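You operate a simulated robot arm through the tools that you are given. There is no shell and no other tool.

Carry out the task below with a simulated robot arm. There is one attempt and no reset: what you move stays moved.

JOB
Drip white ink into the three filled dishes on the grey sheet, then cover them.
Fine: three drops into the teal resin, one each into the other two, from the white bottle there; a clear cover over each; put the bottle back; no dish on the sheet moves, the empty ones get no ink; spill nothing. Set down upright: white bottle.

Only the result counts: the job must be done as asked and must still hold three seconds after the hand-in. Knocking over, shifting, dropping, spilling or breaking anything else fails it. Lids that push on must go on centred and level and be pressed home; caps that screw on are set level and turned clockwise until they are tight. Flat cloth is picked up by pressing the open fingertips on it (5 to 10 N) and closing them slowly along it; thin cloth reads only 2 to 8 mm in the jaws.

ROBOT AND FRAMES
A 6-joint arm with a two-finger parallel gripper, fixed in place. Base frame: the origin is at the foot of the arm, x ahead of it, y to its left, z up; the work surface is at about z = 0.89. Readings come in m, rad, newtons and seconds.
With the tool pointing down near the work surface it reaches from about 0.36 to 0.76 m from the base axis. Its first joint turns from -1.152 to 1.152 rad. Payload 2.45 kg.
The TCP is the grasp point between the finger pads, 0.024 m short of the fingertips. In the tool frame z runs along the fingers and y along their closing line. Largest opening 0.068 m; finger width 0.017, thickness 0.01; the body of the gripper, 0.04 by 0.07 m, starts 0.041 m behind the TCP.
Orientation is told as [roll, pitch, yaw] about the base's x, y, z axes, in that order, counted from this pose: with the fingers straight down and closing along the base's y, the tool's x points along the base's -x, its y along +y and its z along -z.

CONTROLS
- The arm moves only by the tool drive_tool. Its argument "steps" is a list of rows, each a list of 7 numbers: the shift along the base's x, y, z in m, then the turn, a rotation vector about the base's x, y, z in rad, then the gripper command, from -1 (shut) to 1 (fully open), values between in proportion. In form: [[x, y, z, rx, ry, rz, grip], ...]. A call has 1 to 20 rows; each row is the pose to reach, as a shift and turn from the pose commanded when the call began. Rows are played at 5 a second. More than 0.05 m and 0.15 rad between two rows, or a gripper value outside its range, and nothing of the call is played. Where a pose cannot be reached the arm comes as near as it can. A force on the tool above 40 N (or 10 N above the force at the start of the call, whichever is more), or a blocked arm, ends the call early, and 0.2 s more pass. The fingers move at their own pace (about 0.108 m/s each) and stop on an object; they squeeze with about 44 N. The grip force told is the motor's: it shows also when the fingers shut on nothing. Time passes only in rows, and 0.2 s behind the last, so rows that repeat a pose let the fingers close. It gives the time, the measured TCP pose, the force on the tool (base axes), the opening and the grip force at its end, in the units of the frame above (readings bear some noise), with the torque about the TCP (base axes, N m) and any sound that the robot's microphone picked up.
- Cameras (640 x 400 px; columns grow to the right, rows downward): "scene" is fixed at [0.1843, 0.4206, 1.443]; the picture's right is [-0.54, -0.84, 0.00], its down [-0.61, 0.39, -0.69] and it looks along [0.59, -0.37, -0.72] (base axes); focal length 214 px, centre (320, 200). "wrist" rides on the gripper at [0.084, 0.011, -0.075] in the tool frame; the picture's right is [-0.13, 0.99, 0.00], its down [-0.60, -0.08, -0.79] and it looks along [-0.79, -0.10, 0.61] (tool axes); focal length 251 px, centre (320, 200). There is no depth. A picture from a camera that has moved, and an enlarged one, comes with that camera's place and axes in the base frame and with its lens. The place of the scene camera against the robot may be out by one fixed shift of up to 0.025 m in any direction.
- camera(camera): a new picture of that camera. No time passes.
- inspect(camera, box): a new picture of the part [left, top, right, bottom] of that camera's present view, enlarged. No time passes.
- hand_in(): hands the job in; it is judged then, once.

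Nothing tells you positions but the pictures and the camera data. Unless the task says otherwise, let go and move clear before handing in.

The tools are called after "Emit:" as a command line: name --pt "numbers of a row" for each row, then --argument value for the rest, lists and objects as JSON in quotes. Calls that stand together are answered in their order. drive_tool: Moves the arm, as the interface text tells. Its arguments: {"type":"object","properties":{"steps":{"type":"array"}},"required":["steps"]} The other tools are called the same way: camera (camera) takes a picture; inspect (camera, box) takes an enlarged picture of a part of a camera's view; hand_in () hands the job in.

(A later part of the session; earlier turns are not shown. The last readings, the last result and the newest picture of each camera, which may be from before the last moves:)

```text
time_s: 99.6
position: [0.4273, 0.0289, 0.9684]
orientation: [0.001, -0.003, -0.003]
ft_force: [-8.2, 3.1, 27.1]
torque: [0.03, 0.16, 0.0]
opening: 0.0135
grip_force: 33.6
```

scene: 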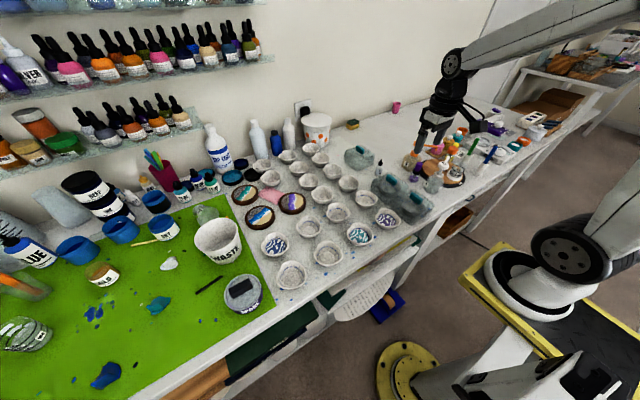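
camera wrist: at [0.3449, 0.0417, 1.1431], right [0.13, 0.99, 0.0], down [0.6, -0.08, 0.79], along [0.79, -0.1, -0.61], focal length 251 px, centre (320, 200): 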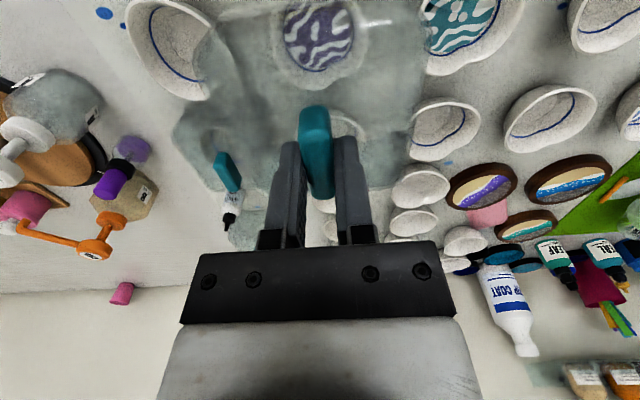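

Contact with the sheet is made at the expected height. I back off 1 mm to relieve the force and release.

Emit:
drive_tool --pt "0 0 0.0008 0 0 0 -0.9" --pt "0 0 0.0012 0 0 0 -0.9" --pt "0 0 0.0012 0 0 0 -0.9"

Emit:
drive_tool --pt "0 0 0 0 0 0 -0.6" --pt "0 0 0 0 0 0 -0.5" --pt "0 0 0 0 0 0 -0.3" --pt "0 0 0 0 0 0 0.2" --pt "0 0 0 0 0 0 0.8" --pt "0 0 0 0 0 0 1"

Emit:
inspect --camera "scene" --box '[350, 160, 430, 250]'

Emit:
camera --camera "wrist"

```text
time_s: 100.4
position: [0.4269, 0.0282, 0.969]
orientation: [-0.001, 0.001, -0.003]
ft_force: [0.4, -0.2, -1.2]
torque: [0.06, -0.01, -0.01]
opening: 0.0132
grip_force: 33.5
```

```text
time_s: 101.8
position: [0.4271, 0.0297, 0.9687]
orientation: [-0.002, -0.003, -0.002]
ft_force: [-0.4, -0.2, 0.0]
torque: [0.0, 0.01, -0.01]
opening: 0.0682
grip_force: 0.0
```

```text
4.44 times, centred on (390, 205) of scene
camera zoom: at [0.1843, 0.4206, 1.443], right [-0.54, -0.84, 0.0], down [-0.61, 0.39, -0.69], along [0.59, -0.37, -0.72], focal length 953 px, centre (9, 178)
```

zoom: 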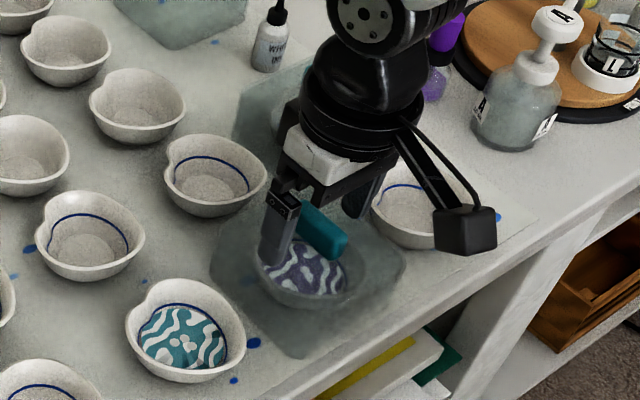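

```text
taken
camera wrist: at [0.3447, 0.0413, 1.0437], right [0.13, 0.99, 0.0], down [0.6, -0.08, 0.79], along [0.79, -0.1, -0.61], focal length 251 px, centre (320, 200)
```

wrist: 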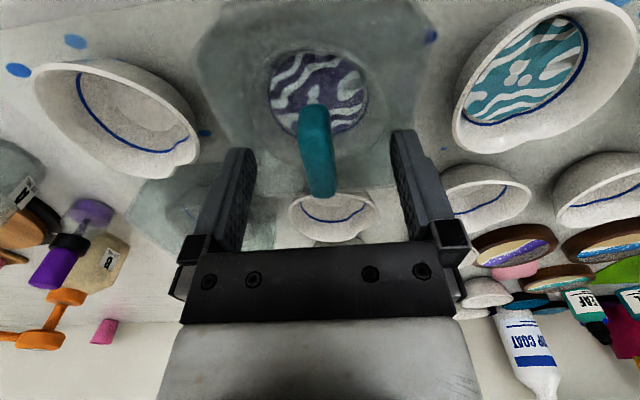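

Cover C now sits over the purple dish. I raise clear and go above cover B's handle.

Emit:
drive_tool --pt "0 0 0.01 0 0 0 1" --pt "0 0 0.03 0 0 0 1" --pt "0 0 0.06 0 0 0 1" --pt "0.02 -0.02 0.075 0 0 0 1" --pt "0.045 -0.045 0.075 0 0 0 1" --pt "0.07 -0.07 0.07 0 0 0 1" --pt "0.09 -0.095 0.065 0 0 0 1" --pt "0.102 -0.113 0.06 0 0 0 1" --pt "0.102 -0.113 0.06 0 0 0 1"

Emit:
camera --camera "wrist"

Emit:
inspect --camera "wrist" --box '[260, 20, 380, 140]'

Emit:
inspect --camera "scene" --box '[340, 140, 450, 260]'

```text
time_s: 103.8
position: [0.5302, -0.0834, 1.0288]
orientation: [-0.001, -0.003, -0.001]
ft_force: [0.5, 0.7, 0.0]
torque: [-0.01, -0.01, -0.02]
opening: 0.0679
grip_force: 0.1
```

```text
taken
camera wrist: at [0.4466, -0.0715, 1.1036], right [0.13, 0.99, 0.0], down [0.6, -0.08, 0.79], along [0.79, -0.1, -0.61], focal length 251 px, centre (320, 200)
```

wrist: 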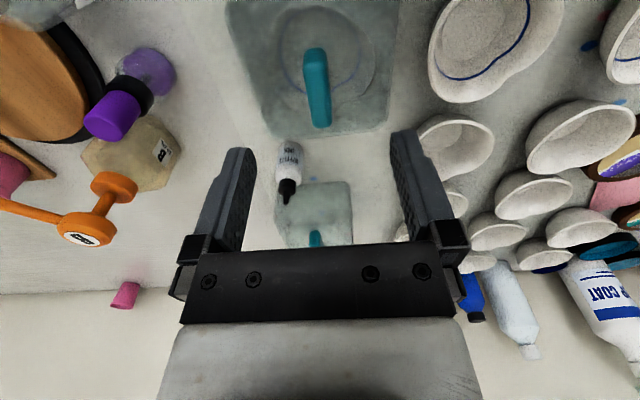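

```text
3.33 times, centred on (320, 80) of wrist
camera zoom: at [0.4466, -0.0715, 1.1036], right [0.13, 0.99, 0.0], down [0.6, -0.08, 0.79], along [0.79, -0.1, -0.61], focal length 838 px, centre (320, 600)
```

zoom: 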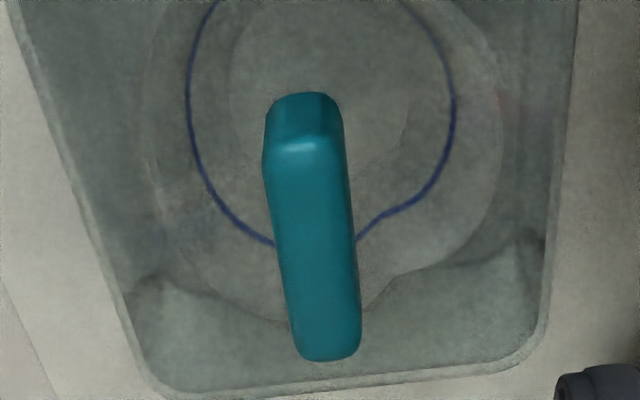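

```text
3.33 times, centred on (395, 200) of scene
camera zoom: at [0.1843, 0.4206, 1.443], right [-0.54, -0.84, 0.0], down [-0.61, 0.39, -0.69], along [0.59, -0.37, -0.72], focal length 715 px, centre (70, 200)
```

zoom: 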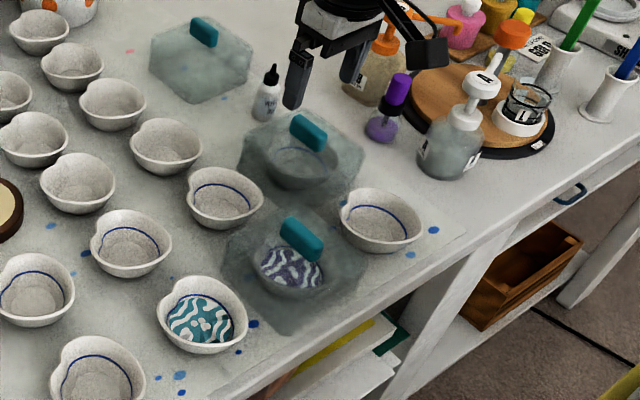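

Cover B's handle is centred at ≈ [0.5307,-0.0835], right under the tool, and purple's cover sits nicely. I lower around B's handle and grip it.

Emit:
drive_tool --pt "0.0005 0 -0.015 0 0 0 1" --pt "0.0005 0 -0.03 0 0 0 1" --pt "0.0005 0 -0.042 0 0 0 1" --pt "0.0005 0 -0.05 0 0 0 1" --pt "0.0005 0 -0.056 0 0 0 1" --pt "0.0005 0 -0.06 0 0 0 1" --pt "0.0005 0 -0.06 0 0 0 1"

Emit:
camera --camera "wrist"

```text
time_s: 105.4
position: [0.5299, -0.0835, 0.9694]
orientation: [0.001, -0.001, -0.002]
ft_force: [-0.8, 0.1, 0.6]
torque: [0.04, 0.0, 0.03]
opening: 0.0682
grip_force: 0.2
```

```text
taken
camera wrist: at [0.447, -0.0714, 1.0435], right [0.13, 0.99, 0.0], down [0.6, -0.08, 0.79], along [0.79, -0.1, -0.61], focal length 251 px, centre (320, 200)
```

wrist: 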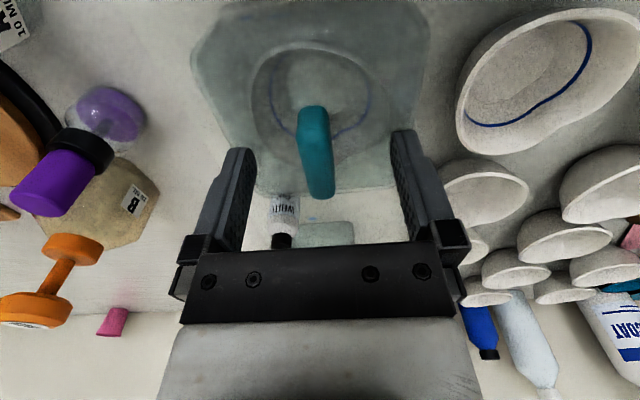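

Aligned the same as for C. I close on the handle and lift straight up.

Emit:
drive_tool --pt "0 0 0 0 0 0 0.4" --pt "0 0 0 0 0 0 -0.1" --pt "0 0 0 0 0 0 -0.4" --pt "0 0 0 0 0 0 -0.5" --pt "0 0 0 0 0 0 -0.55" --pt "0 0 0 0 0 0 -0.6" --pt "0 0 0 0 0 0 -0.9" --pt "0 0 0 0 0 0 -0.9"

Emit:
drive_tool --pt "0 0 0.004 0 0 0 -0.9" --pt "0 0 0.012 0 0 0 -0.9" --pt "0 0 0.025 0 0 0 -0.9" --pt "0 0 0.04 0 0 0 -0.9" --pt "0 0 0.055 0 0 0 -0.9" --pt "0 0 0.07 0 0 0 -0.9" --pt "0 0 0.085 0 0 0 -0.9" --pt "0 0 0.1 0 0 0 -0.9" --pt "0 0 0.115 0 0 0 -0.9" --pt "0 0 0.13 0 0 0 -0.9" --pt "0 0 0.13 0 0 0 -0.9"

Emit:
camera --camera "wrist"

Emit:
inspect --camera "scene" --box '[340, 110, 450, 250]'

```text
time_s: 107.2
position: [0.5298, -0.0837, 0.9693]
orientation: [0.001, -0.003, -0.003]
ft_force: [0.3, -0.7, 0.2]
torque: [0.01, -0.02, 0.01]
opening: 0.0135
grip_force: 33.2
```

```text
time_s: 109.6
position: [0.5297, -0.0836, 1.0983]
orientation: [0.0, -0.001, -0.002]
ft_force: [0.4, 1.8, -0.5]
torque: [-0.02, -0.03, 0.01]
opening: 0.0134
grip_force: 33.5
```

```text
taken
camera wrist: at [0.4468, -0.0721, 1.1735], right [0.13, 0.99, 0.0], down [0.6, -0.08, 0.79], along [0.79, -0.1, -0.61], focal length 251 px, centre (320, 200)
```

wrist: 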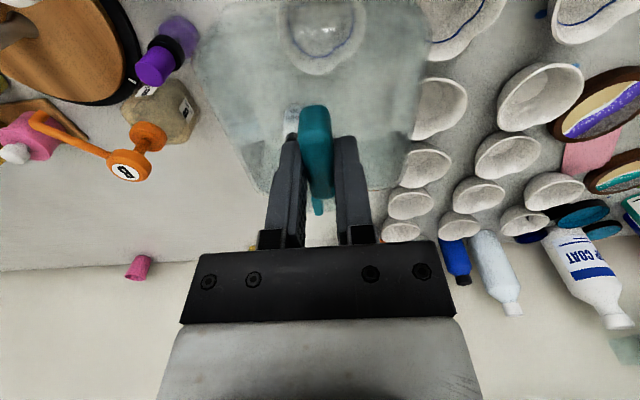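

```text
2.86 times, centred on (395, 180) of scene
camera zoom: at [0.1843, 0.4206, 1.443], right [-0.54, -0.84, 0.0], down [-0.61, 0.39, -0.69], along [0.59, -0.37, -0.72], focal length 613 px, centre (106, 257)
```

zoom: 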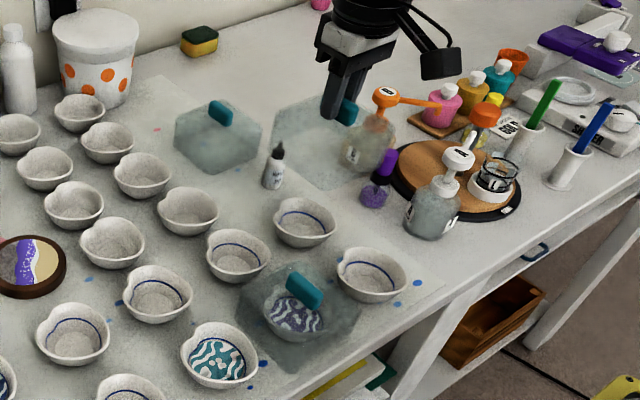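

Cover B is lifted and its dish is undisturbed. I carry it over to the teal dish (centre ≈ [0.427,0.142]).

Emit:
drive_tool --pt "-0.008 0.02 0 0 0 0 -0.9" --pt "-0.022 0.05 0 0 0 0 -0.9" --pt "-0.036 0.08 0 0 0 0 -0.9" --pt "-0.05 0.11 0 0 0 0 -0.9" --pt "-0.064 0.14 0 0 0 0 -0.9" --pt "-0.078 0.17 0 0 0 0 -0.9" --pt "-0.09 0.195 0 0 0 0 -0.9" --pt "-0.1 0.217 -0.01 0 0 0 -0.9" --pt "-0.1032 0.226 -0.025 0 0 0 -0.9" --pt "-0.1032 0.226 -0.03 0 0 0 -0.9" --pt "-0.1032 0.226 -0.03 0 0 0 -0.9"

Emit:
inspect --camera "wrist" --box '[200, 0, 440, 200]'

Emit:
inspect --camera "scene" --box '[320, 150, 430, 260]'

```text
time_s: 112.0
position: [0.4265, 0.1421, 1.0696]
orientation: [0.001, 0.0, -0.001]
ft_force: [0.0, 0.1, -0.3]
torque: [-0.02, -0.01, 0.0]
opening: 0.0132
grip_force: 33.1
```

```text
2.00 times, centred on (320, 100) of wrist
camera zoom: at [0.344, 0.1546, 1.1442], right [0.13, 0.99, 0.0], down [0.6, -0.08, 0.79], along [0.79, -0.1, -0.61], focal length 503 px, centre (320, 400)
```

zoom: 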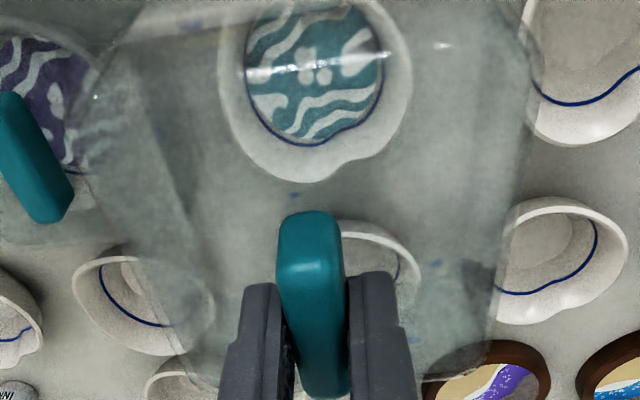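

```text
3.64 times, centred on (375, 205) of scene
camera zoom: at [0.1843, 0.4206, 1.443], right [-0.54, -0.84, 0.0], down [-0.61, 0.39, -0.69], along [0.59, -0.37, -0.72], focal length 780 px, centre (120, 182)
```

zoom: 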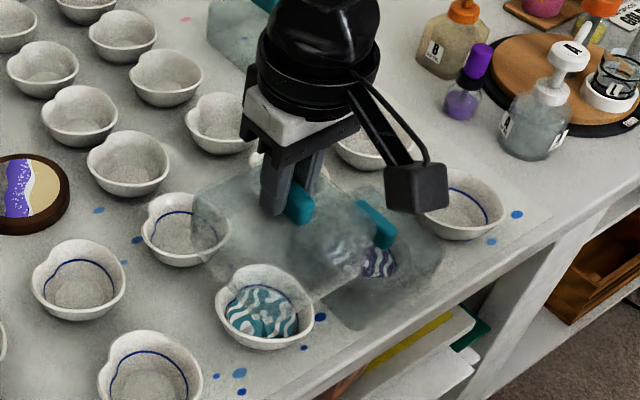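

The alignment picture matches the purple one exactly. I lower the cover over the teal dish in the same careful way.

Emit:
drive_tool --pt "0 0 -0.015 0 0 0 -0.9" --pt "0 0 -0.03 0 0 0 -0.9" --pt "0 0 -0.045 0 0 0 -0.9" --pt "0 0 -0.056 0 0 0 -0.9" --pt "0 0 -0.064 0 0 0 -0.9" --pt "0 0 -0.072 0 0 0 -0.9" --pt "0 0 -0.08 0 0 0 -0.9" --pt "0 0 -0.088 0 0 0 -0.9" --pt "0 0 -0.094 0 0 0 -0.9" --pt "0 0 -0.098 0 0 0 -0.9" --pt "0 0 -0.098 0 0 0 -0.9"

Emit:
inspect --camera "scene" --box '[320, 170, 420, 260]'

Emit:
drive_tool --pt "0 0 -0.001 0 0 0 -0.9" --pt "0 0 -0.001 0 0 0 -0.9"

Emit:
drive_tool --pt "0 0 -0.0007 0 0 0 -0.9" --pt "0 0 -0.0007 0 0 0 -0.9"

```text
time_s: 114.4
position: [0.4271, 0.143, 0.969]
orientation: [0.0, -0.002, -0.001]
ft_force: [0.9, -0.1, 0.1]
torque: [0.01, -0.02, 0.01]
opening: 0.0132
grip_force: 33.3
```

```text
4.44 times, centred on (370, 215) of scene
camera zoom: at [0.1843, 0.4206, 1.443], right [-0.54, -0.84, 0.0], down [-0.61, 0.39, -0.69], along [0.59, -0.37, -0.72], focal length 953 px, centre (98, 133)
```

zoom: 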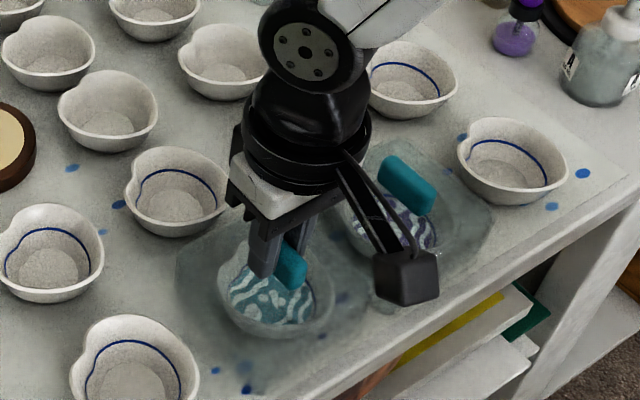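

```text
time_s: 115.0
position: [0.4271, 0.1432, 0.9698]
orientation: [0.001, -0.003, -0.003]
ft_force: [-0.1, -0.8, 0.0]
torque: [0.01, 0.01, -0.01]
opening: 0.0133
grip_force: 33.2
```

```text
time_s: 115.6
position: [0.4264, 0.1428, 0.9689]
orientation: [0.0, -0.002, -0.001]
ft_force: [-0.6, 0.7, 4.2]
torque: [0.03, 0.18, -0.01]
opening: 0.0134
grip_force: 33.7
```

The cover just touches down (4 N). I back off half a millimetre and release.

Emit:
drive_tool --pt "0 0 0.0004 0 0 0 -0.9" --pt "0 0 0.0004 0 0 0 -0.6" --pt "0 0 0.0004 0 0 0 -0.5" --pt "0 0 0.0004 0 0 0 -0.3" --pt "0 0 0.0004 0 0 0 0.2" --pt "0 0 0.0004 0 0 0 0.8" --pt "0 0 0.0004 0 0 0 1"

Emit:
camera --camera "wrist"

Emit:
drive_tool --pt "0 0 0.01 0 0 0 1" --pt "0 0 0.03 0 0 0 1" --pt "0 0 0.06 0 0 0 1" --pt "0 0 0.09 0 0 0 1" --pt "0 0 0.12 0 0 0 1" --pt "0 0 0.12 0 0 0 1"

Emit:
inspect --camera "scene" --box '[320, 150, 430, 260]'

```text
time_s: 117.2
position: [0.4264, 0.1422, 0.969]
orientation: [0.0, -0.003, -0.002]
ft_force: [0.0, -0.3, -0.1]
torque: [0.0, 0.01, 0.04]
opening: 0.068
grip_force: 0.0
```

```text
taken
camera wrist: at [0.344, 0.1547, 1.0441], right [0.13, 0.99, 0.0], down [0.6, -0.08, 0.79], along [0.79, -0.1, -0.61], focal length 251 px, centre (320, 200)
```

wrist: 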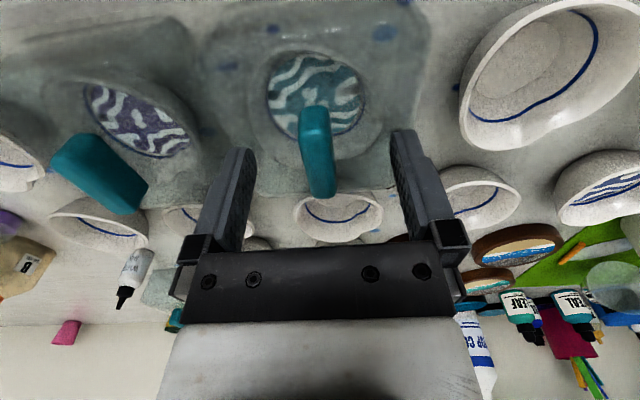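

```text
time_s: 118.6
position: [0.4258, 0.1424, 1.0895]
orientation: [-0.003, -0.003, -0.003]
ft_force: [-0.3, 0.4, -0.3]
torque: [-0.03, -0.01, -0.01]
opening: 0.0682
grip_force: 0.1
```

```text
3.64 times, centred on (375, 205) of scene
camera zoom: at [0.1843, 0.4206, 1.443], right [-0.54, -0.84, 0.0], down [-0.61, 0.39, -0.69], along [0.59, -0.37, -0.72], focal length 780 px, centre (120, 182)
```

zoom: 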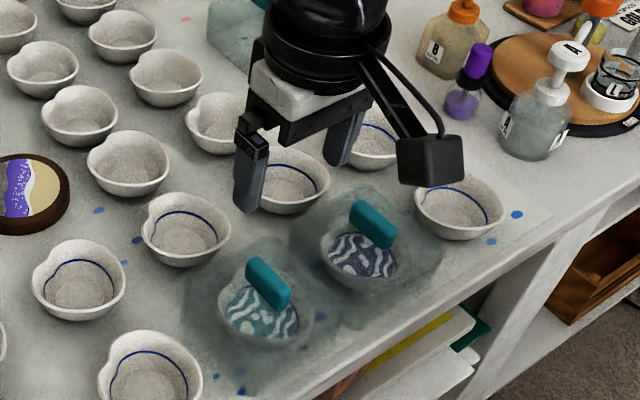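

Both near dishes are covered. Now I travel to cover A at the far side, staying high, and measure its handle.

Emit:
drive_tool --pt "0.015 -0.015 0 0 0 0 1" --pt "0.04 -0.035 0 0 0 0 1" --pt "0.065 -0.058 0 0 0 0 1" --pt "0.09 -0.08 0 0 0 0 1" --pt "0.115 -0.103 0 0 0 0 1" --pt "0.14 -0.126 0 0 0 0 1" --pt "0.165 -0.149 0 0 0 0 1" --pt "0.19 -0.172 0 0 0 0 1" --pt "0.215 -0.195 0 0 0 0 1" --pt "0.24 -0.218 0 0 0 0 1" --pt "0.262 -0.238 -0.01 0 0 0 1" --pt "0.274 -0.2475 -0.02 0 0 0 1" --pt "0.274 -0.2475 -0.02 0 0 0 1"

Emit:
camera --camera "wrist"

Emit:
inspect --camera "wrist" --box '[250, 20, 390, 160]'

```text
time_s: 121.4
position: [0.6994, -0.1067, 1.0691]
orientation: [0.0, -0.001, -0.002]
ft_force: [-0.2, 0.7, 0.4]
torque: [-0.02, -0.01, 0.02]
opening: 0.0679
grip_force: 0.0
```

```text
taken
camera wrist: at [0.6172, -0.095, 1.1429], right [0.13, 0.99, 0.0], down [0.6, -0.08, 0.79], along [0.79, -0.1, -0.61], focal length 251 px, centre (320, 200)
```

wrist: 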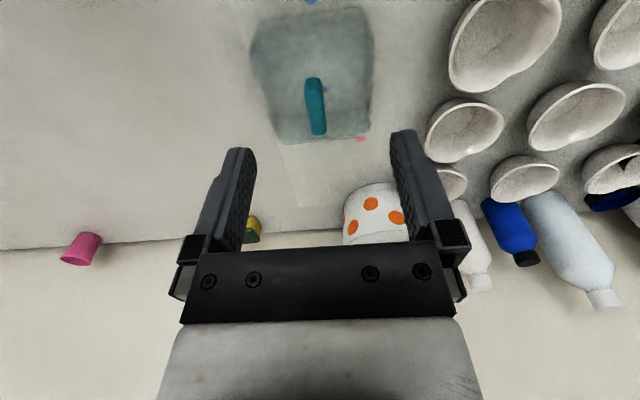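

```text
2.86 times, centred on (320, 90) of wrist
camera zoom: at [0.6172, -0.095, 1.1429], right [0.13, 0.99, 0.0], down [0.6, -0.08, 0.79], along [0.79, -0.1, -0.61], focal length 718 px, centre (320, 514)
```

zoom: 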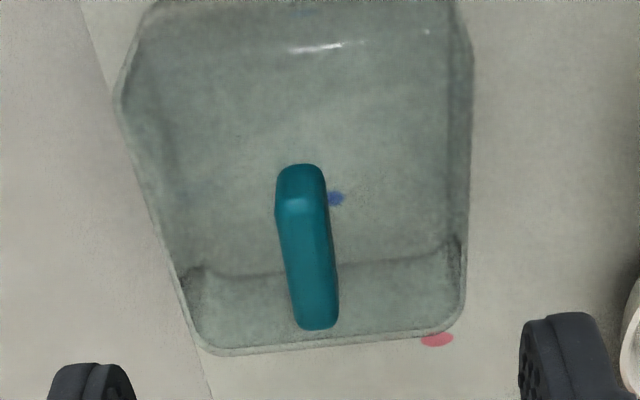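

Handle A: centre ≈ [0.738,-0.1136], aligned with x. I move above it and check once more from closer.

Emit:
drive_tool --pt "0.013 -0.002 -0.01 0 0 0 1" --pt "0.026 -0.0045 -0.02 0 0 0 1" --pt "0.0384 -0.0069 -0.03 0 0 0 1" --pt "0.0384 -0.0069 -0.04 0 0 0 1" --pt "0.0384 -0.0069 -0.04 0 0 0 1"

Emit:
inspect --camera "wrist" --box '[260, 20, 380, 140]'

Emit:
inspect --camera "scene" --box '[320, 100, 420, 200]'

```text
time_s: 122.6
position: [0.7372, -0.1119, 1.0295]
orientation: [0.0, -0.003, -0.001]
ft_force: [-0.2, -0.6, -0.8]
torque: [-0.04, -0.01, 0.01]
opening: 0.0679
grip_force: 0.0
```

```text
3.33 times, centred on (320, 80) of wrist
camera zoom: at [0.6557, -0.0997, 1.1034], right [0.13, 0.99, 0.0], down [0.6, -0.08, 0.79], along [0.79, -0.1, -0.61], focal length 838 px, centre (320, 600)
```

zoom: 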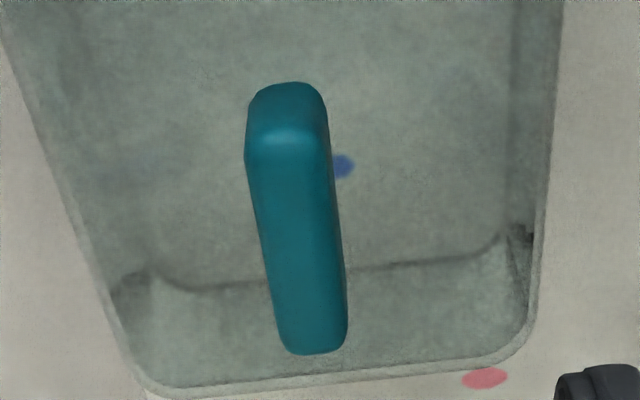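

```text
4.00 times, centred on (370, 150) of scene
camera zoom: at [0.1843, 0.4206, 1.443], right [-0.54, -0.84, 0.0], down [-0.61, 0.39, -0.69], along [0.59, -0.37, -0.72], focal length 858 px, centre (120, 400)
```

zoom: 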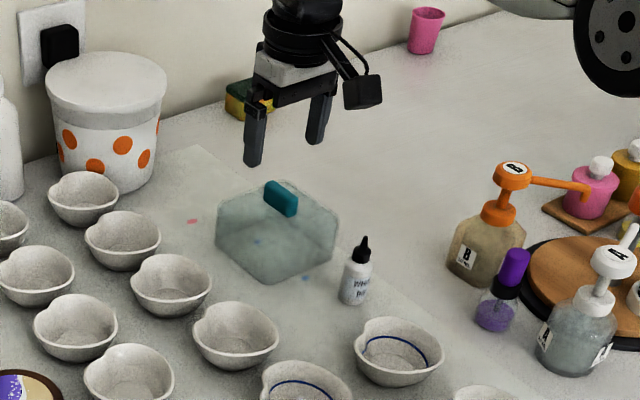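

The handle sits about 2.4 mm to the -y side; I correct for that and lower around it.

Emit:
drive_tool --pt "-0.0003 -0.0024 -0.015 0 0 0 1" --pt "-0.0003 -0.0024 -0.03 0 0 0 1" --pt "-0.0003 -0.0024 -0.042 0 0 0 1" --pt "-0.0003 -0.0024 -0.05 0 0 0 1" --pt "-0.0003 -0.0024 -0.056 0 0 0 1" --pt "-0.0003 -0.0024 -0.0605 0 0 0 1" --pt "-0.0003 -0.0024 -0.0605 0 0 0 1"

Emit:
camera --camera "wrist"

```text
time_s: 124.2
position: [0.7389, -0.1152, 0.9702]
orientation: [-0.001, -0.002, -0.002]
ft_force: [0.2, 0.1, -0.3]
torque: [0.0, 0.0, -0.01]
opening: 0.0679
grip_force: 0.0
```

```text
taken
camera wrist: at [0.656, -0.1027, 1.0433], right [0.13, 0.99, 0.0], down [0.6, -0.08, 0.79], along [0.79, -0.1, -0.61], focal length 251 px, centre (320, 200)
```

wrist: 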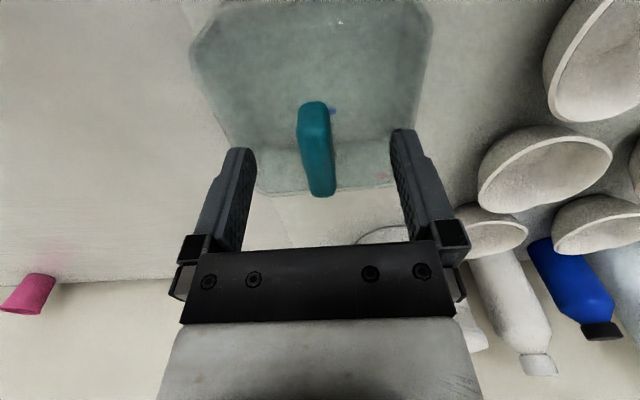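

Aligned between the fingers. I close on handle A and lift it.

Emit:
drive_tool --pt "0 0 0 0 0 0 0.4" --pt "0 0 0 0 0 0 -0.1" --pt "0 0 0 0 0 0 -0.4" --pt "0 0 0 0 0 0 -0.5" --pt "0 0 0 0 0 0 -0.55" --pt "0 0 0 0 0 0 -0.6" --pt "0 0 0 0 0 0 -0.9" --pt "0 0 0 0 0 0 -0.9"

Emit:
drive_tool --pt "0 0 0.004 0 0 0 -0.9" --pt "0 0 0.012 0 0 0 -0.9" --pt "0 0 0.025 0 0 0 -0.9" --pt "0 0 0.04 0 0 0 -0.9" --pt "0 0 0.055 0 0 0 -0.9" --pt "0 0 0.07 0 0 0 -0.9" --pt "0 0 0.085 0 0 0 -0.9" --pt "0 0 0.1 0 0 0 -0.9" --pt "0 0 0.12 0 0 0 -0.9" --pt "0 0 0.13 0 0 0 -0.9" --pt "0 0 0.13 0 0 0 -0.9"

Emit:
camera --camera "wrist"

Emit:
camera --camera "scene"

```text
time_s: 126.0
position: [0.7386, -0.1158, 0.9707]
orientation: [-0.001, 0.0, -0.002]
ft_force: [-0.1, -0.6, 0.4]
torque: [0.05, 0.04, 0.03]
opening: 0.0133
grip_force: 32.9
```

```text
time_s: 128.4
position: [0.7391, -0.1137, 1.0986]
orientation: [-0.001, -0.002, -0.002]
ft_force: [-1.1, 0.4, -0.3]
torque: [-0.02, -0.02, 0.01]
opening: 0.0135
grip_force: 33.8
```

```text
taken
camera wrist: at [0.656, -0.1019, 1.1729], right [0.13, 0.99, 0.0], down [0.6, -0.08, 0.79], along [0.79, -0.1, -0.61], focal length 251 px, centre (320, 200)
```

wrist: 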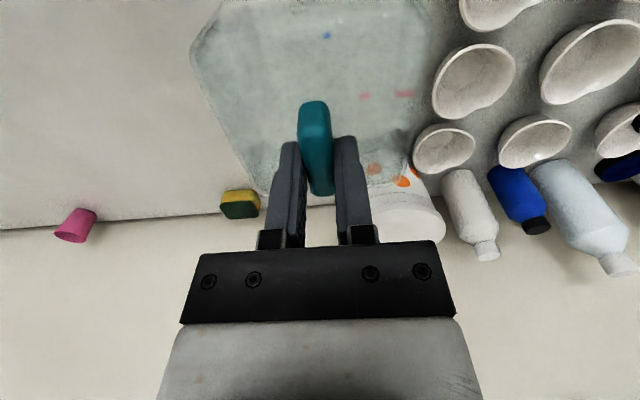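

```text
taken
```

scene: 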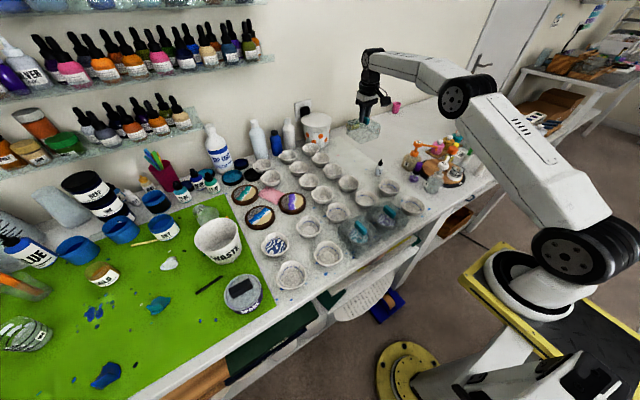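

Cover A is held level. I carry it in an arc at safe height to above the blue dish (≈ [0.528,0.367]).

Emit:
drive_tool --pt "-0.008 0.014 0 0 0 0 -0.9" --pt "-0.022 0.046 0 0 0 0 -0.9" --pt "-0.037 0.08 0 0 0 0 -0.9" --pt "-0.052 0.114 0 0 0 0 -0.9" --pt "-0.067 0.148 0 0 0 0 -0.9" --pt "-0.082 0.182 0 0 0 0 -0.9" --pt "-0.097 0.216 0 0 0 0 -0.9" --pt "-0.112 0.25 0 0 0 0 -0.9" --pt "-0.127 0.284 0 0 0 0 -0.9" --pt "-0.142 0.318 0 0 0 0 -0.9" --pt "-0.157 0.352 0 0 0 0 -0.9" --pt "-0.172 0.386 0 0 0 0 -0.9" --pt "-0.187 0.42 0 0 0 0 -0.9" --pt "-0.2 0.454 0 0 0 0 -0.9" --pt "-0.209 0.475 0 0 0 0 -0.9" --pt "-0.211 0.481 0 0 0 0 -0.9" --pt "-0.211 0.481 0 0 0 0 -0.9"

Emit:
camera --camera "wrist"

Emit:
camera --camera "scene"

Emit:
inspect --camera "scene" --box '[190, 150, 350, 290]'

```text
time_s: 132.0
position: [0.5277, 0.3666, 1.0986]
orientation: [0.0, -0.002, -0.002]
ft_force: [0.1, 0.0, -0.9]
torque: [-0.01, -0.02, 0.02]
opening: 0.0132
grip_force: 33.3
```

```text
taken
camera wrist: at [0.4441, 0.379, 1.1739], right [0.13, 0.99, 0.0], down [0.6, -0.08, 0.79], along [0.79, -0.1, -0.61], focal length 251 px, centre (320, 200)
```

wrist: 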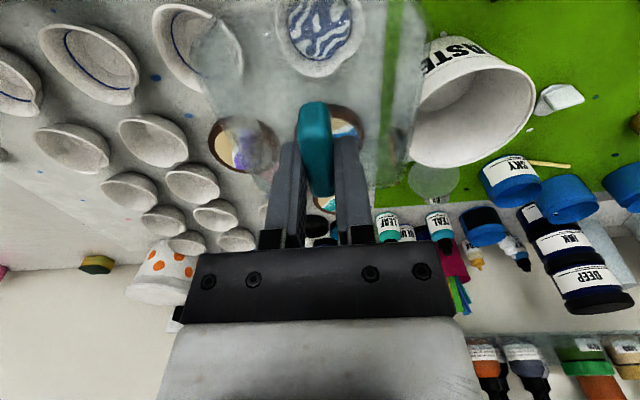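

```text
taken
```

scene: 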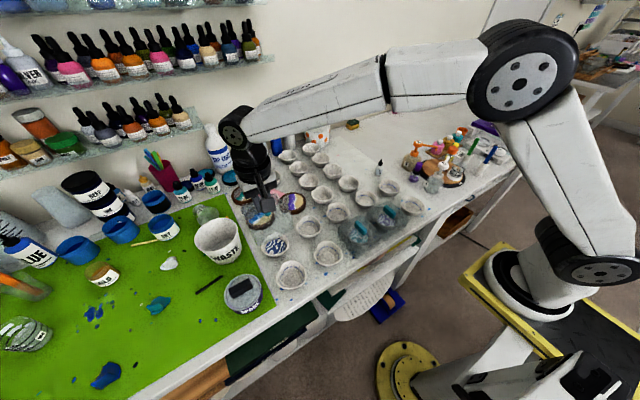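

```text
2.86 times, centred on (270, 220) of scene
camera zoom: at [0.1843, 0.4207, 1.443], right [-0.54, -0.84, 0.0], down [-0.61, 0.39, -0.69], along [0.59, -0.37, -0.72], focal length 613 px, centre (463, 143)
```

zoom: 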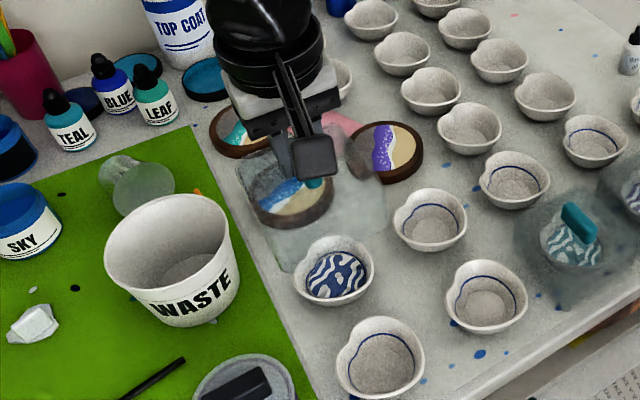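

The waste cup stays ~2.5 cm clear of the cover's edge. I lower to the same comparison height used before and check the dish's alignment.

Emit:
drive_tool --pt "0 0 -0.012 0 0 0 -0.9" --pt "0 0 -0.024 0 0 0 -0.9" --pt "0 0 -0.029 0 0 0 -0.9" --pt "0 0 -0.029 0 0 0 -0.9"

Emit:
inspect --camera "wrist" --box '[200, 0, 440, 200]'

Emit:
inspect --camera "scene" --box '[220, 180, 320, 270]'

```text
time_s: 133.0
position: [0.528, 0.3673, 1.071]
orientation: [-0.001, 0.0, -0.001]
ft_force: [-0.4, 0.0, 0.4]
torque: [0.0, 0.01, 0.0]
opening: 0.0133
grip_force: 33.1
```

```text
2.00 times, centred on (320, 100) of wrist
camera zoom: at [0.4451, 0.3787, 1.145], right [0.13, 0.99, 0.0], down [0.6, -0.08, 0.79], along [0.79, -0.1, -0.61], focal length 503 px, centre (320, 400)
```

zoom: 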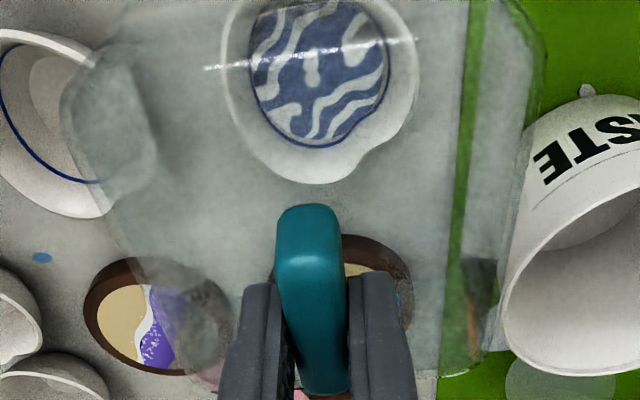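

```text
4.44 times, centred on (270, 225) of scene
camera zoom: at [0.1843, 0.4206, 1.443], right [-0.54, -0.84, 0.0], down [-0.61, 0.39, -0.69], along [0.59, -0.37, -0.72], focal length 953 px, centre (542, 89)
```

zoom: 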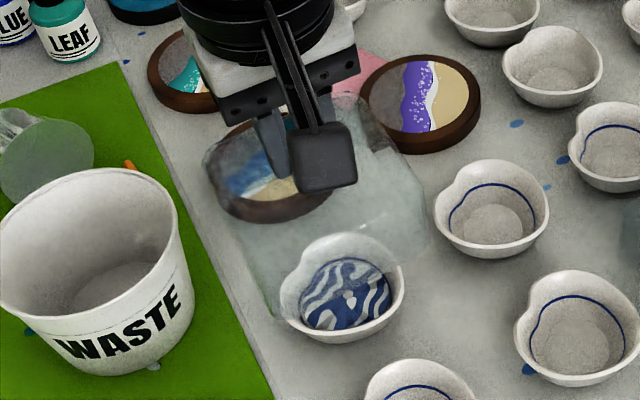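

Alignment is within about 1–2 mm; I nudge +1.2 mm in x and lower to just above the rim, then verify.

Emit:
drive_tool --pt "0.0012 0.0003 -0.012 0 0 0 -0.9" --pt "0.0012 0.0003 -0.026 0 0 0 -0.9" --pt "0.0012 0.0003 -0.04 0 0 0 -0.9" --pt "0.0012 0.0003 -0.05 0 0 0 -0.9" --pt "0.0012 0.0003 -0.058 0 0 0 -0.9" --pt "0.0012 0.0003 -0.058 0 0 0 -0.9"

Emit:
inspect --camera "wrist" --box '[180, 0, 460, 210]'

Emit:
inspect --camera "scene" --box '[220, 180, 320, 270]'

```text
time_s: 134.4
position: [0.5293, 0.3667, 1.0112]
orientation: [-0.001, -0.001, 0.0]
ft_force: [-0.4, -0.2, -0.7]
torque: [-0.02, 0.01, 0.02]
opening: 0.0132
grip_force: 33.0
```

```text
1.90 times, centred on (320, 105) of wrist
camera zoom: at [0.4475, 0.3789, 1.0864], right [0.13, 0.99, 0.0], down [0.6, -0.08, 0.79], along [0.79, -0.1, -0.61], focal length 479 px, centre (320, 381)
```

zoom: 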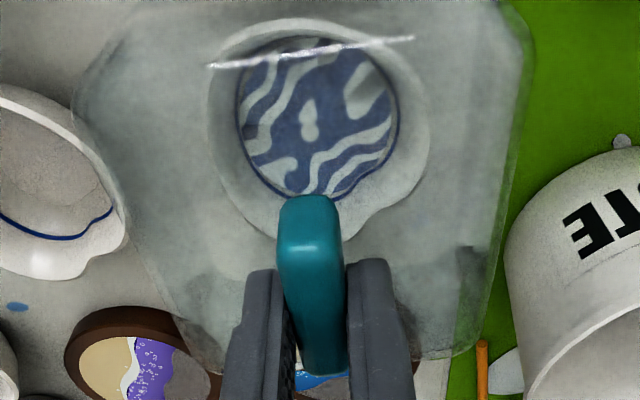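

```text
4.44 times, centred on (270, 225) of scene
camera zoom: at [0.1843, 0.4206, 1.443], right [-0.54, -0.84, 0.0], down [-0.61, 0.39, -0.69], along [0.59, -0.37, -0.72], focal length 953 px, centre (542, 89)
```

zoom: 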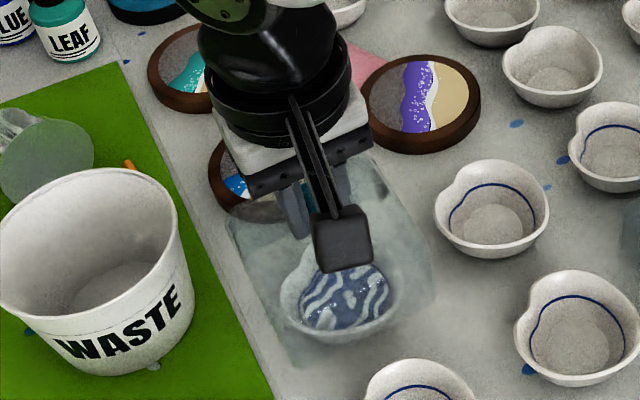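

The view matches the earlier successful placements. I lower the rest of the way carefully.

Emit:
drive_tool --pt "0 0 -0.008 0 0 0 -0.9" --pt "0 0 -0.016 0 0 0 -0.9" --pt "0 0 -0.024 0 0 0 -0.9" --pt "0 0 -0.031 0 0 0 -0.9" --pt "0 0 -0.036 0 0 0 -0.9" --pt "0 0 -0.0385 0 0 0 -0.9" --pt "0 0 -0.0385 0 0 0 -0.9"

Emit:
drive_tool --pt "0 0 -0.001 0 0 0 -0.9" --pt "0 0 -0.001 0 0 0 -0.9"

Emit:
drive_tool --pt "0 0 -0.0007 0 0 0 -0.9" --pt "0 0 -0.0007 0 0 0 -0.9"

```text
time_s: 136.0
position: [0.5295, 0.3662, 0.9728]
orientation: [0.001, -0.002, 0.0]
ft_force: [-1.9, -0.2, -0.2]
torque: [-0.01, -0.01, 0.03]
opening: 0.0132
grip_force: 33.3
```

```text
time_s: 136.6
position: [0.5289, 0.3676, 0.9719]
orientation: [0.0, -0.003, -0.001]
ft_force: [-0.2, 0.2, -0.2]
torque: [0.0, 0.01, -0.03]
opening: 0.0135
grip_force: 33.4
```

```text
time_s: 137.2
position: [0.529, 0.3675, 0.9725]
orientation: [0.0, -0.003, -0.002]
ft_force: [-0.4, 0.3, -0.8]
torque: [0.0, 0.0, 0.02]
opening: 0.0134
grip_force: 33.4
```

Emit:
drive_tool --pt "0 0 -0.0008 0 0 0 -0.9" --pt "0 0 -0.0008 0 0 0 -0.9"

Emit:
drive_tool --pt "0 0 -0.0007 0 0 0 -0.9" --pt "0 0 -0.0007 0 0 0 -0.9"

```text
time_s: 137.8
position: [0.5288, 0.3657, 0.9698]
orientation: [-0.001, -0.002, -0.001]
ft_force: [-0.1, 0.8, -0.8]
torque: [0.01, 0.0, -0.01]
opening: 0.0135
grip_force: 32.8
```

```text
time_s: 138.4
position: [0.5283, 0.3664, 0.9709]
orientation: [0.0, -0.001, -0.001]
ft_force: [0.0, 0.5, 0.4]
torque: [0.02, 0.0, 0.03]
opening: 0.0133
grip_force: 33.4
```

Not yet touching. I continue in fine steps.

Emit:
drive_tool --pt "0 0 -0.0006 0 0 0 -0.9" --pt "0 0 -0.0006 0 0 0 -0.9"

Emit:
drive_tool --pt "0 0 -0.0006 0 0 0 -0.9" --pt "0 0 -0.0006 0 0 0 -0.9"

```text
time_s: 139.0
position: [0.5284, 0.3653, 0.9694]
orientation: [0.001, -0.003, -0.002]
ft_force: [0.0, 0.1, -0.7]
torque: [0.01, 0.05, -0.04]
opening: 0.0133
grip_force: 33.3
```

```text
time_s: 139.6
position: [0.5278, 0.3672, 0.9701]
orientation: [-0.001, -0.002, -0.002]
ft_force: [-0.4, 0.5, -0.3]
torque: [0.04, -0.01, 0.02]
opening: 0.0133
grip_force: 33.6
```

Emit:
drive_tool --pt "0 0 -0.0006 0 0 0 -0.9" --pt "0 0 -0.0006 0 0 0 -0.9"

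Emit:
inspect --camera "scene" --box '[220, 190, 320, 270]'

```text
time_s: 140.2
position: [0.5294, 0.3661, 0.9692]
orientation: [0.001, -0.004, -0.002]
ft_force: [-2.0, -0.9, 6.5]
torque: [0.0, 0.34, 0.05]
opening: 0.0134
grip_force: 33.4
```

```text
5.00 times, centred on (270, 230) of scene
camera zoom: at [0.1842, 0.4205, 1.443], right [-0.54, -0.84, 0.0], down [-0.61, 0.39, -0.69], along [0.59, -0.37, -0.72], focal length 1072 px, centre (570, 50)
```

zoom: 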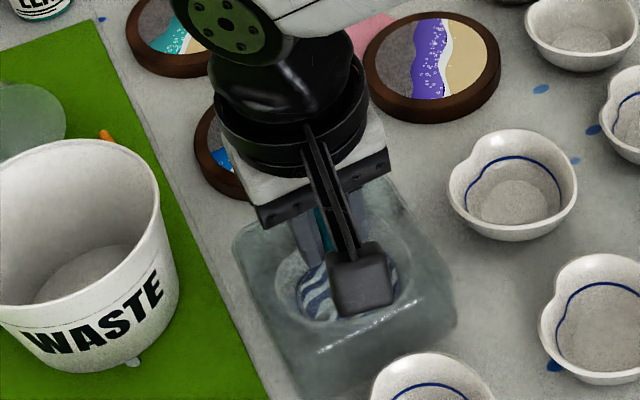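

The cover has touched down (6.5 N). I back off slightly and release.

Emit:
drive_tool --pt "0 0 0.0004 0 0 0 -0.9" --pt "0 0 0.0004 0 0 0 -0.6" --pt "0 0 0.0004 0 0 0 -0.5" --pt "0 0 0.0004 0 0 0 -0.3" --pt "0 0 0.0004 0 0 0 0.2" --pt "0 0 0.0004 0 0 0 0.7" --pt "0 0 0.0004 0 0 0 0.7"

Emit:
camera --camera "wrist"

Emit:
drive_tool --pt "0 0 0.01 0 0 0 0.7" --pt "0 0 0.03 0 0 0 0.7" --pt "0 0 0.06 0 0 0 0.7" --pt "0 0 0.09 0 0 0 0.7" --pt "-0.01 -0.03 0.12 0 0 0 0.7" --pt "-0.02 -0.07 0.15 0 0 0 0.7" --pt "-0.03 -0.11 0.18 0 0 0 0.7" --pt "-0.04 -0.15 0.2 0 0 0 0.7" --pt "-0.04 -0.15 0.2 0 0 0 0.7"

Emit:
camera --camera "scene"

Emit:
inspect --camera "scene" --box '[220, 190, 320, 270]'

Emit:
inspect --camera "scene" --box '[330, 140, 440, 260]'

```text
time_s: 141.8
position: [0.5294, 0.3662, 0.9692]
orientation: [0.0, -0.002, -0.002]
ft_force: [0.7, -0.8, -0.3]
torque: [-0.01, 0.0, 0.0]
opening: 0.0579
grip_force: 0.0
```

```text
taken
camera wrist: at [0.4466, 0.3789, 1.0435], right [0.13, 0.99, 0.0], down [0.6, -0.08, 0.79], along [0.79, -0.1, -0.61], focal length 251 px, centre (320, 200)
```

wrist: 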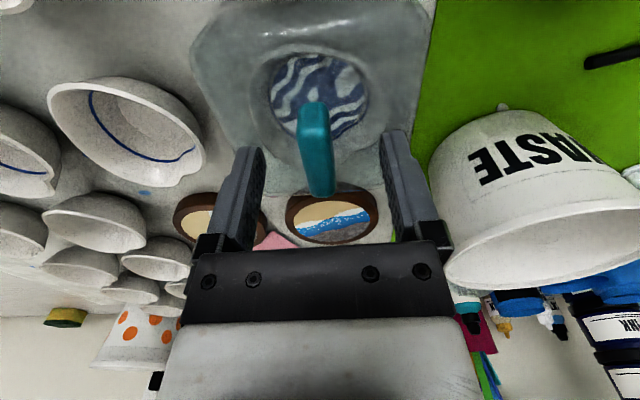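

```text
refused: row 6 steps farther than a row can; nothing moved
```

```text
taken
```

scene: 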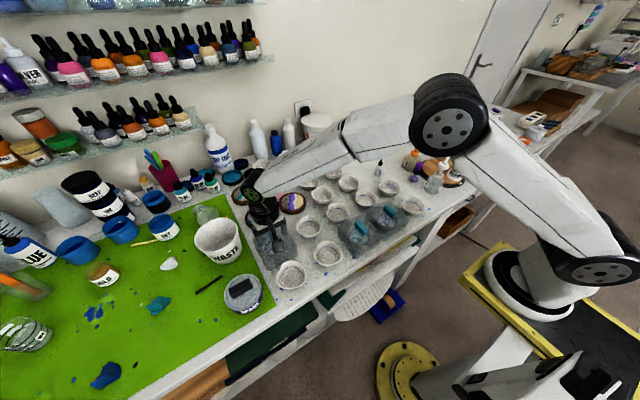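

```text
5.00 times, centred on (270, 230) of scene
camera zoom: at [0.1843, 0.4206, 1.443], right [-0.54, -0.84, 0.0], down [-0.61, 0.39, -0.69], along [0.59, -0.37, -0.72], focal length 1072 px, centre (570, 50)
```

zoom: 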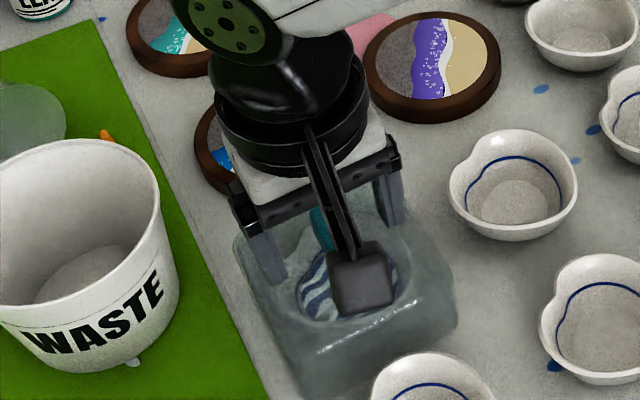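

```text
3.33 times, centred on (385, 200) of scene
camera zoom: at [0.1843, 0.4206, 1.443], right [-0.54, -0.84, 0.0], down [-0.61, 0.39, -0.69], along [0.59, -0.37, -0.72], focal length 715 px, centre (103, 200)
```

zoom: 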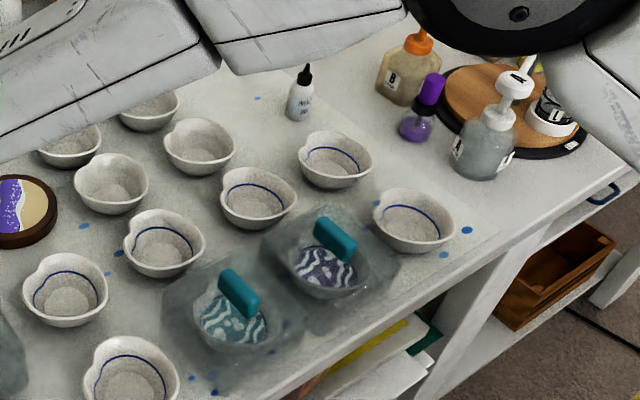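

The cover is released over the blue dish; the retreat was refused because of a too-large step. I repeat it with smaller steps.

Emit:
drive_tool --pt "0 0 0.01 0 0 0 0.7" --pt "0 0 0.03 0 0 0 0.7" --pt "0 0 0.06 0 0 0 0.7" --pt "0 0 0.09 0 0 0 0.7" --pt "0 0 0.12 0 0 0 0.7" --pt "0 -0.03 0.145 0 0 0 0.7" --pt "0 -0.06 0.165 0 0 0 0.7" --pt "0 -0.095 0.18 0 0 0 0.7" --pt "0 -0.13 0.19 0 0 0 0.7" --pt "-0.01 -0.17 0.2 0 0 0 0.7" --pt "-0.02 -0.21 0.21 0 0 0 0.7" --pt "-0.03 -0.25 0.22 0 0 0 0.7" --pt "-0.04 -0.29 0.23 0 0 0 0.7" --pt "-0.05 -0.33 0.24 0 0 0 0.7" --pt "-0.05 -0.33 0.24 0 0 0 0.7"

Emit:
camera --camera "scene"

Emit:
inspect --camera "scene" --box '[220, 190, 320, 270]'

Emit:
inspect --camera "scene" --box '[310, 140, 440, 270]'

Emit:
camera --camera "wrist"

```text
time_s: 145.0
position: [0.478, 0.0384, 1.2094]
orientation: [0.0, -0.003, 0.001]
ft_force: [0.2, 0.6, -0.1]
torque: [-0.02, 0.0, 0.0]
opening: 0.0578
grip_force: 0.0
```

```text
taken
```

scene: 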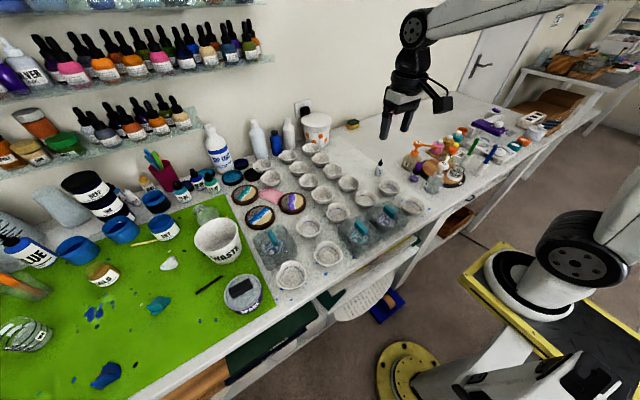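

```text
5.00 times, centred on (270, 230) of scene
camera zoom: at [0.1843, 0.4206, 1.443], right [-0.54, -0.84, 0.0], down [-0.61, 0.39, -0.69], along [0.59, -0.37, -0.72], focal length 1072 px, centre (570, 50)
```

zoom: 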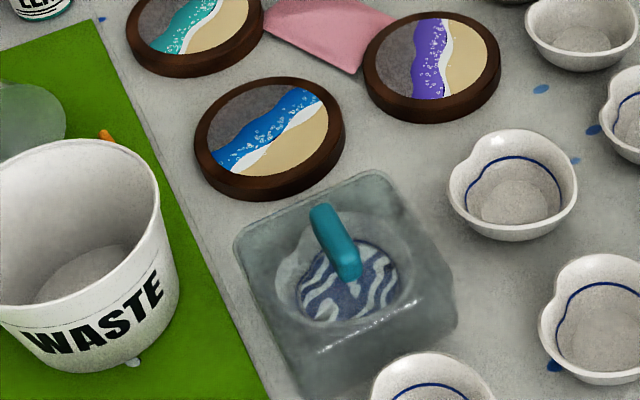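

```text
3.08 times, centred on (375, 205) of scene
camera zoom: at [0.1843, 0.4206, 1.443], right [-0.54, -0.84, 0.0], down [-0.61, 0.39, -0.69], along [0.59, -0.37, -0.72], focal length 660 px, centre (151, 185)
```

zoom: 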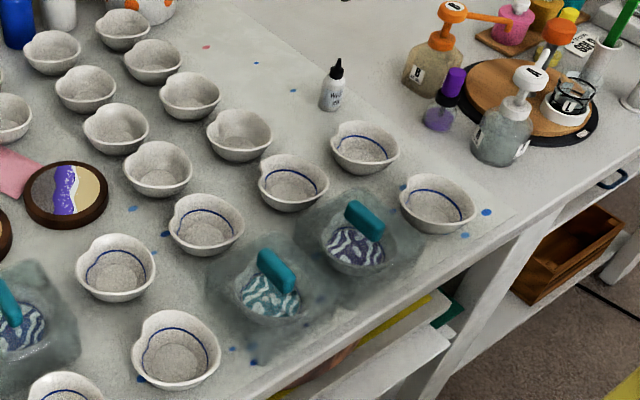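

```text
taken
camera wrist: at [0.3956, 0.0496, 1.2842], right [0.13, 0.99, 0.0], down [0.6, -0.08, 0.79], along [0.79, -0.1, -0.61], focal length 251 px, centre (320, 200)
```

wrist: 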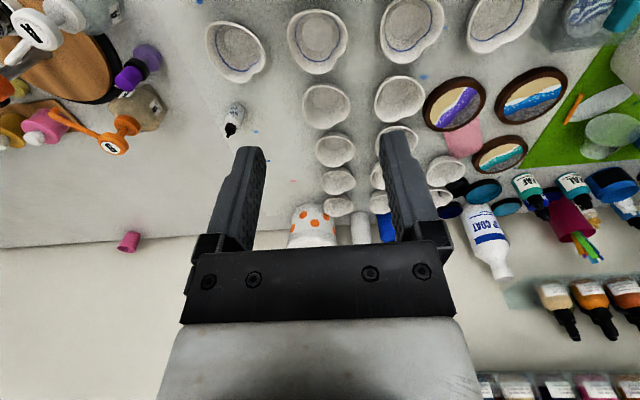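

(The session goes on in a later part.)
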